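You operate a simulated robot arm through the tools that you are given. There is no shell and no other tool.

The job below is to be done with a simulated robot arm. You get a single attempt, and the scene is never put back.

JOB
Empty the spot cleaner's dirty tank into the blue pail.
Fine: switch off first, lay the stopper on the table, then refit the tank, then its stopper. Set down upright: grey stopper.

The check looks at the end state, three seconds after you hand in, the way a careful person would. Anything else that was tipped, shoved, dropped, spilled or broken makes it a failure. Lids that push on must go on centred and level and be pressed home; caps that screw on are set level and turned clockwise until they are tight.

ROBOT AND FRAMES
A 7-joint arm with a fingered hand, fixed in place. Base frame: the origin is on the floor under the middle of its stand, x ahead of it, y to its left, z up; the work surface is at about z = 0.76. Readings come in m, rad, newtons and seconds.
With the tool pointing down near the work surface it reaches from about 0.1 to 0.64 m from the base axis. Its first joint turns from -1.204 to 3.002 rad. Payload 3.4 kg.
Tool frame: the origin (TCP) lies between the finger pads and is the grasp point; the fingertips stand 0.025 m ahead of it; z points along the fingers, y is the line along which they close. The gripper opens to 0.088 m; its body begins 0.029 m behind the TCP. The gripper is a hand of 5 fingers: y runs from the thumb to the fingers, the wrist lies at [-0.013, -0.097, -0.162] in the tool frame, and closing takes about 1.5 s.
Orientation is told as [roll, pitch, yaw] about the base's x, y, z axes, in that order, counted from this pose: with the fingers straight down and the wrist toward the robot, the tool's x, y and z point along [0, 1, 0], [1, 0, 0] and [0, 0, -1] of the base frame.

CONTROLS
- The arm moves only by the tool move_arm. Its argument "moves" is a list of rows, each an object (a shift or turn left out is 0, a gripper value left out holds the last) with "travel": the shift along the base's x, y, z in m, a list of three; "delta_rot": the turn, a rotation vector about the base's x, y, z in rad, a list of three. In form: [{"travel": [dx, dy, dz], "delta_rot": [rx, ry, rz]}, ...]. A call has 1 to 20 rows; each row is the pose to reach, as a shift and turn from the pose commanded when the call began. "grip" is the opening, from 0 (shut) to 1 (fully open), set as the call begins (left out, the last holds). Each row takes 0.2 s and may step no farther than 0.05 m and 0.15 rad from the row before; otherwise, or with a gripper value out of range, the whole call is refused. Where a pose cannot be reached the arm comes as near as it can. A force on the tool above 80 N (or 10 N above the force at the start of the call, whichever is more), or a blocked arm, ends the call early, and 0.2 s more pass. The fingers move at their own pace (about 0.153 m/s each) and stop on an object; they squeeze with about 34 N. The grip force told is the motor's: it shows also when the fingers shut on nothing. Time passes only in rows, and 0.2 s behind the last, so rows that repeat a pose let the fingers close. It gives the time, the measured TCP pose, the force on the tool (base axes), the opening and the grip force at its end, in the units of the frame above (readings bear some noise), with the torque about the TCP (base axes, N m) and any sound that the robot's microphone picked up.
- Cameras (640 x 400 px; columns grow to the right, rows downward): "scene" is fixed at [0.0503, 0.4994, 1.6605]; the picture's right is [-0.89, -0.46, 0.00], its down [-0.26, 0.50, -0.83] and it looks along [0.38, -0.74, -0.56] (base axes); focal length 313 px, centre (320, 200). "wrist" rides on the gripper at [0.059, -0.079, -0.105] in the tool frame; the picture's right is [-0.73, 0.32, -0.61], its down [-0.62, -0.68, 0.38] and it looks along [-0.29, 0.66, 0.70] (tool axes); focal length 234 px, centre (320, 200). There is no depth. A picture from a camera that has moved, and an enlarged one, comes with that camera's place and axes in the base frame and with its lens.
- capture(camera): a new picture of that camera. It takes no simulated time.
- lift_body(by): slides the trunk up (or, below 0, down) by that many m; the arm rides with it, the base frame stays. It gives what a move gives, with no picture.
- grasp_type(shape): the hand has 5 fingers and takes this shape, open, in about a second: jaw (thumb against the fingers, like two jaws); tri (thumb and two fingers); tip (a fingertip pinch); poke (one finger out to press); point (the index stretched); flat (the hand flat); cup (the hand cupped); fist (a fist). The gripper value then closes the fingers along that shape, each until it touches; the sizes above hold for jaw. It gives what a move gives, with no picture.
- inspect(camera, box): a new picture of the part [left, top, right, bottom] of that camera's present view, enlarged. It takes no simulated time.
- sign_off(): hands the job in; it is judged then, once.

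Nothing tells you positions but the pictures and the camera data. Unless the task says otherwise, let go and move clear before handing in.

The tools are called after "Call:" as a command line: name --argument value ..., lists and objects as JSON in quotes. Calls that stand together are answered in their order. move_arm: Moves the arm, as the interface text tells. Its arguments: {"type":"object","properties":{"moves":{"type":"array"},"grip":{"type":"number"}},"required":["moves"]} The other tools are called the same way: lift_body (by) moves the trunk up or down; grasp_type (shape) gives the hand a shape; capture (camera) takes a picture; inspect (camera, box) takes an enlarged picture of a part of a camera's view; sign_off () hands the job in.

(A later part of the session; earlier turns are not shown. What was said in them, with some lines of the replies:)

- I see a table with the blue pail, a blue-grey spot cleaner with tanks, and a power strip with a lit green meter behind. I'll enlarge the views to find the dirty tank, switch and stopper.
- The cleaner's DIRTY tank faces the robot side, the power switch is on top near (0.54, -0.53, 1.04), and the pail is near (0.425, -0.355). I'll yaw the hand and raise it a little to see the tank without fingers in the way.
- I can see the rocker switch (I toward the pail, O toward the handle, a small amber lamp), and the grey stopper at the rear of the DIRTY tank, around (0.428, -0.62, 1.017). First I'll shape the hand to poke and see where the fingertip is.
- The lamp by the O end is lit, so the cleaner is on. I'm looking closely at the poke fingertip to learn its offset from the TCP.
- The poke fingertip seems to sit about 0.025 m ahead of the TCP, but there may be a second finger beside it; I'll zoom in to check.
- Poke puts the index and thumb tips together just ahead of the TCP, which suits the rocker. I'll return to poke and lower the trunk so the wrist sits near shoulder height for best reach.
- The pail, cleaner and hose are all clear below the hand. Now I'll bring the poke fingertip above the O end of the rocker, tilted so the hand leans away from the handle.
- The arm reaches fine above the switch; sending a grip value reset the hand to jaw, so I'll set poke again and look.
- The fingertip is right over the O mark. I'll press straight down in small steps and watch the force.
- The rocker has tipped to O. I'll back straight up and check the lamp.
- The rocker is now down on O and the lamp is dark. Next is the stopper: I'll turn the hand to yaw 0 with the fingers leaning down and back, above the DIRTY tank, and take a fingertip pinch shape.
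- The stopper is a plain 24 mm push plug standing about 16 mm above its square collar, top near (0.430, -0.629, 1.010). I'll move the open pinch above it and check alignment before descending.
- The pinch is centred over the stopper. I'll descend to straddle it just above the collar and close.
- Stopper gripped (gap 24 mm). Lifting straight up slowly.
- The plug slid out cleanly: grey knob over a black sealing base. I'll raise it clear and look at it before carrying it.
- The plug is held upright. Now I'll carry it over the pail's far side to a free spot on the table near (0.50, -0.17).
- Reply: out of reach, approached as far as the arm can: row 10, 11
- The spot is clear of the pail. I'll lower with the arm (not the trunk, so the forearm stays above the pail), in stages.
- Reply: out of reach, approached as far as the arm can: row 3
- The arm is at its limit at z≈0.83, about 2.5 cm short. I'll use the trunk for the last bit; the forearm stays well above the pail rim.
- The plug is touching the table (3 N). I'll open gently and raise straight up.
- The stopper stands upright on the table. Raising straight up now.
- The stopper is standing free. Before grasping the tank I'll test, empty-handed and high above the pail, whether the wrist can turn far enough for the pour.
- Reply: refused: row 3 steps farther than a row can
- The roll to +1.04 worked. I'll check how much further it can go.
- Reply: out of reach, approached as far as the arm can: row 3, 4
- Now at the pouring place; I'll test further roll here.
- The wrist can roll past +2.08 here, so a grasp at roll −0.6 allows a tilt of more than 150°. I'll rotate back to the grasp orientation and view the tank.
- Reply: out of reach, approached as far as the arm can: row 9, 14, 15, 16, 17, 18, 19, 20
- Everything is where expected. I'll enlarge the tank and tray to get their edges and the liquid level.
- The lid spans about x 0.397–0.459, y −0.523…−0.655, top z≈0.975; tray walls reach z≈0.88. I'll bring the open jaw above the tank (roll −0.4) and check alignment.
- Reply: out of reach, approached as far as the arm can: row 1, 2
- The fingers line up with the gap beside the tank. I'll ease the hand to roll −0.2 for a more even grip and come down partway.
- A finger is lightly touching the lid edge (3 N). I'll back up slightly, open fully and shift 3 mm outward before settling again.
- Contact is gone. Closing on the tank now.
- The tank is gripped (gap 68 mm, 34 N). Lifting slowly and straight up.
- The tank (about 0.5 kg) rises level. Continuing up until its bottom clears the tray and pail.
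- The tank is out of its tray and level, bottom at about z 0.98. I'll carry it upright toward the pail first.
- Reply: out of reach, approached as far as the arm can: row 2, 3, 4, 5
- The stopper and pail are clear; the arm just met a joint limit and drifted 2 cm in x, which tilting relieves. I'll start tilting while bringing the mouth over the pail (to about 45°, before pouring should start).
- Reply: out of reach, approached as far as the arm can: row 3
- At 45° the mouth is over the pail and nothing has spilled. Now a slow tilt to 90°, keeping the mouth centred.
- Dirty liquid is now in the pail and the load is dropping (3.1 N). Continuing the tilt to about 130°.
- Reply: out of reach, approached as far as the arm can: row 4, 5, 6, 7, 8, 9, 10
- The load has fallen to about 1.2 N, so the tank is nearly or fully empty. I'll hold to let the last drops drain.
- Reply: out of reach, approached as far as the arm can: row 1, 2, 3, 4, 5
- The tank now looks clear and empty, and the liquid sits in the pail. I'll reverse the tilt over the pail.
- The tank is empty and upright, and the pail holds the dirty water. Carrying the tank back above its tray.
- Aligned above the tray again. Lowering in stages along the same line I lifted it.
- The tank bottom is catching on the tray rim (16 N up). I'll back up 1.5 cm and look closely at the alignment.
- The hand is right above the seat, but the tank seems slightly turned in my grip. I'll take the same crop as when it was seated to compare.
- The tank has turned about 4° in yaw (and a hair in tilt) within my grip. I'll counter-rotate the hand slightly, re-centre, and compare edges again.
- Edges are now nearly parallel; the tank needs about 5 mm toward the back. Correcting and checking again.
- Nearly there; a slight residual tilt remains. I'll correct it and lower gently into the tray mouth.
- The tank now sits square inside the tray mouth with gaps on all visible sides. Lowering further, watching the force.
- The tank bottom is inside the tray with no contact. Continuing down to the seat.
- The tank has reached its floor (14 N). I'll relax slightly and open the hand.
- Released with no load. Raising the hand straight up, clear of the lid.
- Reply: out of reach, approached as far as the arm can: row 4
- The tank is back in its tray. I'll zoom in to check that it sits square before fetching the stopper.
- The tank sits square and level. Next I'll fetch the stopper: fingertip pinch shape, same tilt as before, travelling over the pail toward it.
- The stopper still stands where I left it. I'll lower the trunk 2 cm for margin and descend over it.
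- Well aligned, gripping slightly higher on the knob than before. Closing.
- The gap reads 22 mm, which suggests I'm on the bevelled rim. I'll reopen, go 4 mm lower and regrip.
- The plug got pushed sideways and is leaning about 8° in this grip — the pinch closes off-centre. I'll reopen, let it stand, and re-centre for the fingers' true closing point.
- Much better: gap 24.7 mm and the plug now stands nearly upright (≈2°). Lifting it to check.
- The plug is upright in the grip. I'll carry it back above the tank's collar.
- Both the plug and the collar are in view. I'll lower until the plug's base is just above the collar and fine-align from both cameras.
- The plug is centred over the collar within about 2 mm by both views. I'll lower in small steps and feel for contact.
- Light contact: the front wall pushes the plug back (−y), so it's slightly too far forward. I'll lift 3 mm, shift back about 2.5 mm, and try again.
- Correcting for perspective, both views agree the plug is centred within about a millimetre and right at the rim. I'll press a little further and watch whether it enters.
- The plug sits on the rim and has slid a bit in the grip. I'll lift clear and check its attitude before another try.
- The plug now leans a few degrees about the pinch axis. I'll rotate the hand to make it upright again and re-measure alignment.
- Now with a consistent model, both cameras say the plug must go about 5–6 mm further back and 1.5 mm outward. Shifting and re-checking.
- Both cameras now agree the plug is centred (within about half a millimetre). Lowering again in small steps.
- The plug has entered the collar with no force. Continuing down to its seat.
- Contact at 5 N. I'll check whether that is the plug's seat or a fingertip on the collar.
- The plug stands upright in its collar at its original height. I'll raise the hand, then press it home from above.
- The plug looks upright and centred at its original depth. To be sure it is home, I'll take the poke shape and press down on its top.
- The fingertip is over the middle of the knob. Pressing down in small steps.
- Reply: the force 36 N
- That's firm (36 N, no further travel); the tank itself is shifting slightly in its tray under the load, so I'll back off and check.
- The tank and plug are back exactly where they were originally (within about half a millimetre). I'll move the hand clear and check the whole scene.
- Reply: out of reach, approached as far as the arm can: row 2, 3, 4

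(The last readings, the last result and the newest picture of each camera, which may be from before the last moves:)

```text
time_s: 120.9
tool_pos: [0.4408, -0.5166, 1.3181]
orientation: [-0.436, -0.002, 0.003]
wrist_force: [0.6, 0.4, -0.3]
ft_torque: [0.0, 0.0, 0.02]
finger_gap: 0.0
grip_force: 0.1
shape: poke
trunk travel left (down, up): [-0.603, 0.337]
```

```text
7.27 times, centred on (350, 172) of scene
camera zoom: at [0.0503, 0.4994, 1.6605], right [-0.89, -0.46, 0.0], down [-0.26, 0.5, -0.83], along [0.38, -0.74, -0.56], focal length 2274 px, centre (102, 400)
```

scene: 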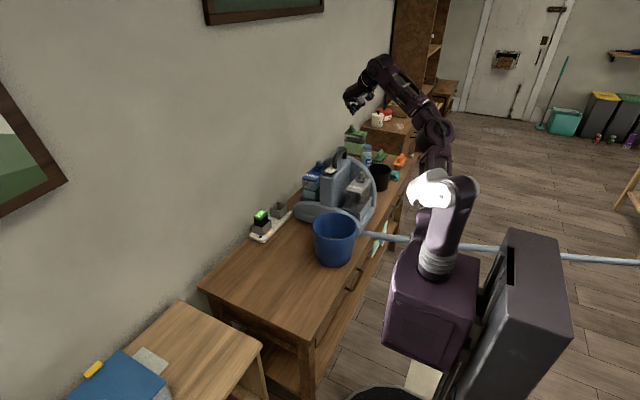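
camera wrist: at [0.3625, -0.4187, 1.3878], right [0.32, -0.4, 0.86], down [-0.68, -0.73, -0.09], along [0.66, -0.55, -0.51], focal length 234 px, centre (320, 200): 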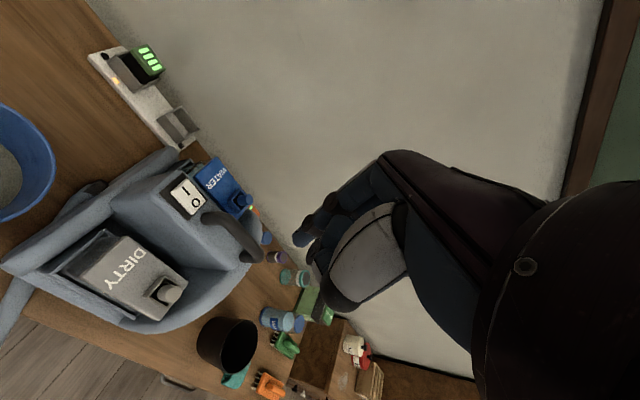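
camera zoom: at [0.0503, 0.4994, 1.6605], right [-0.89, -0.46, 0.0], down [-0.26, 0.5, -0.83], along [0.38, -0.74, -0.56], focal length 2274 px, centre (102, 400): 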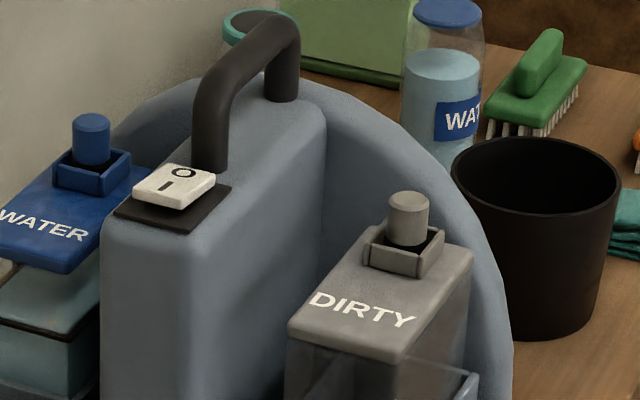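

Everything looks right:
- The switch is on O and its lamp is dark.
- The dirty tank is empty and seated square in its tray, with the grey stopper upright and pressed home.
- The dirty water is in the blue pail with no spills, and the hand is clear.

I'm handing in now.

Call:
sign_off

```text
The job is handed in.
```

I emptied the spot cleaner's dirty tank into the blue pail and handed the job in.

- **Switch:** I turned it off first; it is on O and its lamp is dark.
- **Stopper out:** the grey stopper stood upright on the table while I poured.
- **Pour:** the dirty water is in the blue pail. I saw no spills, and the tank looked empty and weighed about a quarter of what it did full.
- **Tank refit:** the tank is back in its tray, sitting square and level. It caught on the tray rim on the first try because it had turned slightly in the grip, so I realigned it before lowering it in.
- **Stopper refit:** the first tries landed on the rim of its collar, so I re-centred it. I then pressed it firmly until it would go no further, and it sits within about half a millimetre of where it started.

In the final pictures the pail, the cleaner and the other things on the table look undisturbed, and the hand is clear.
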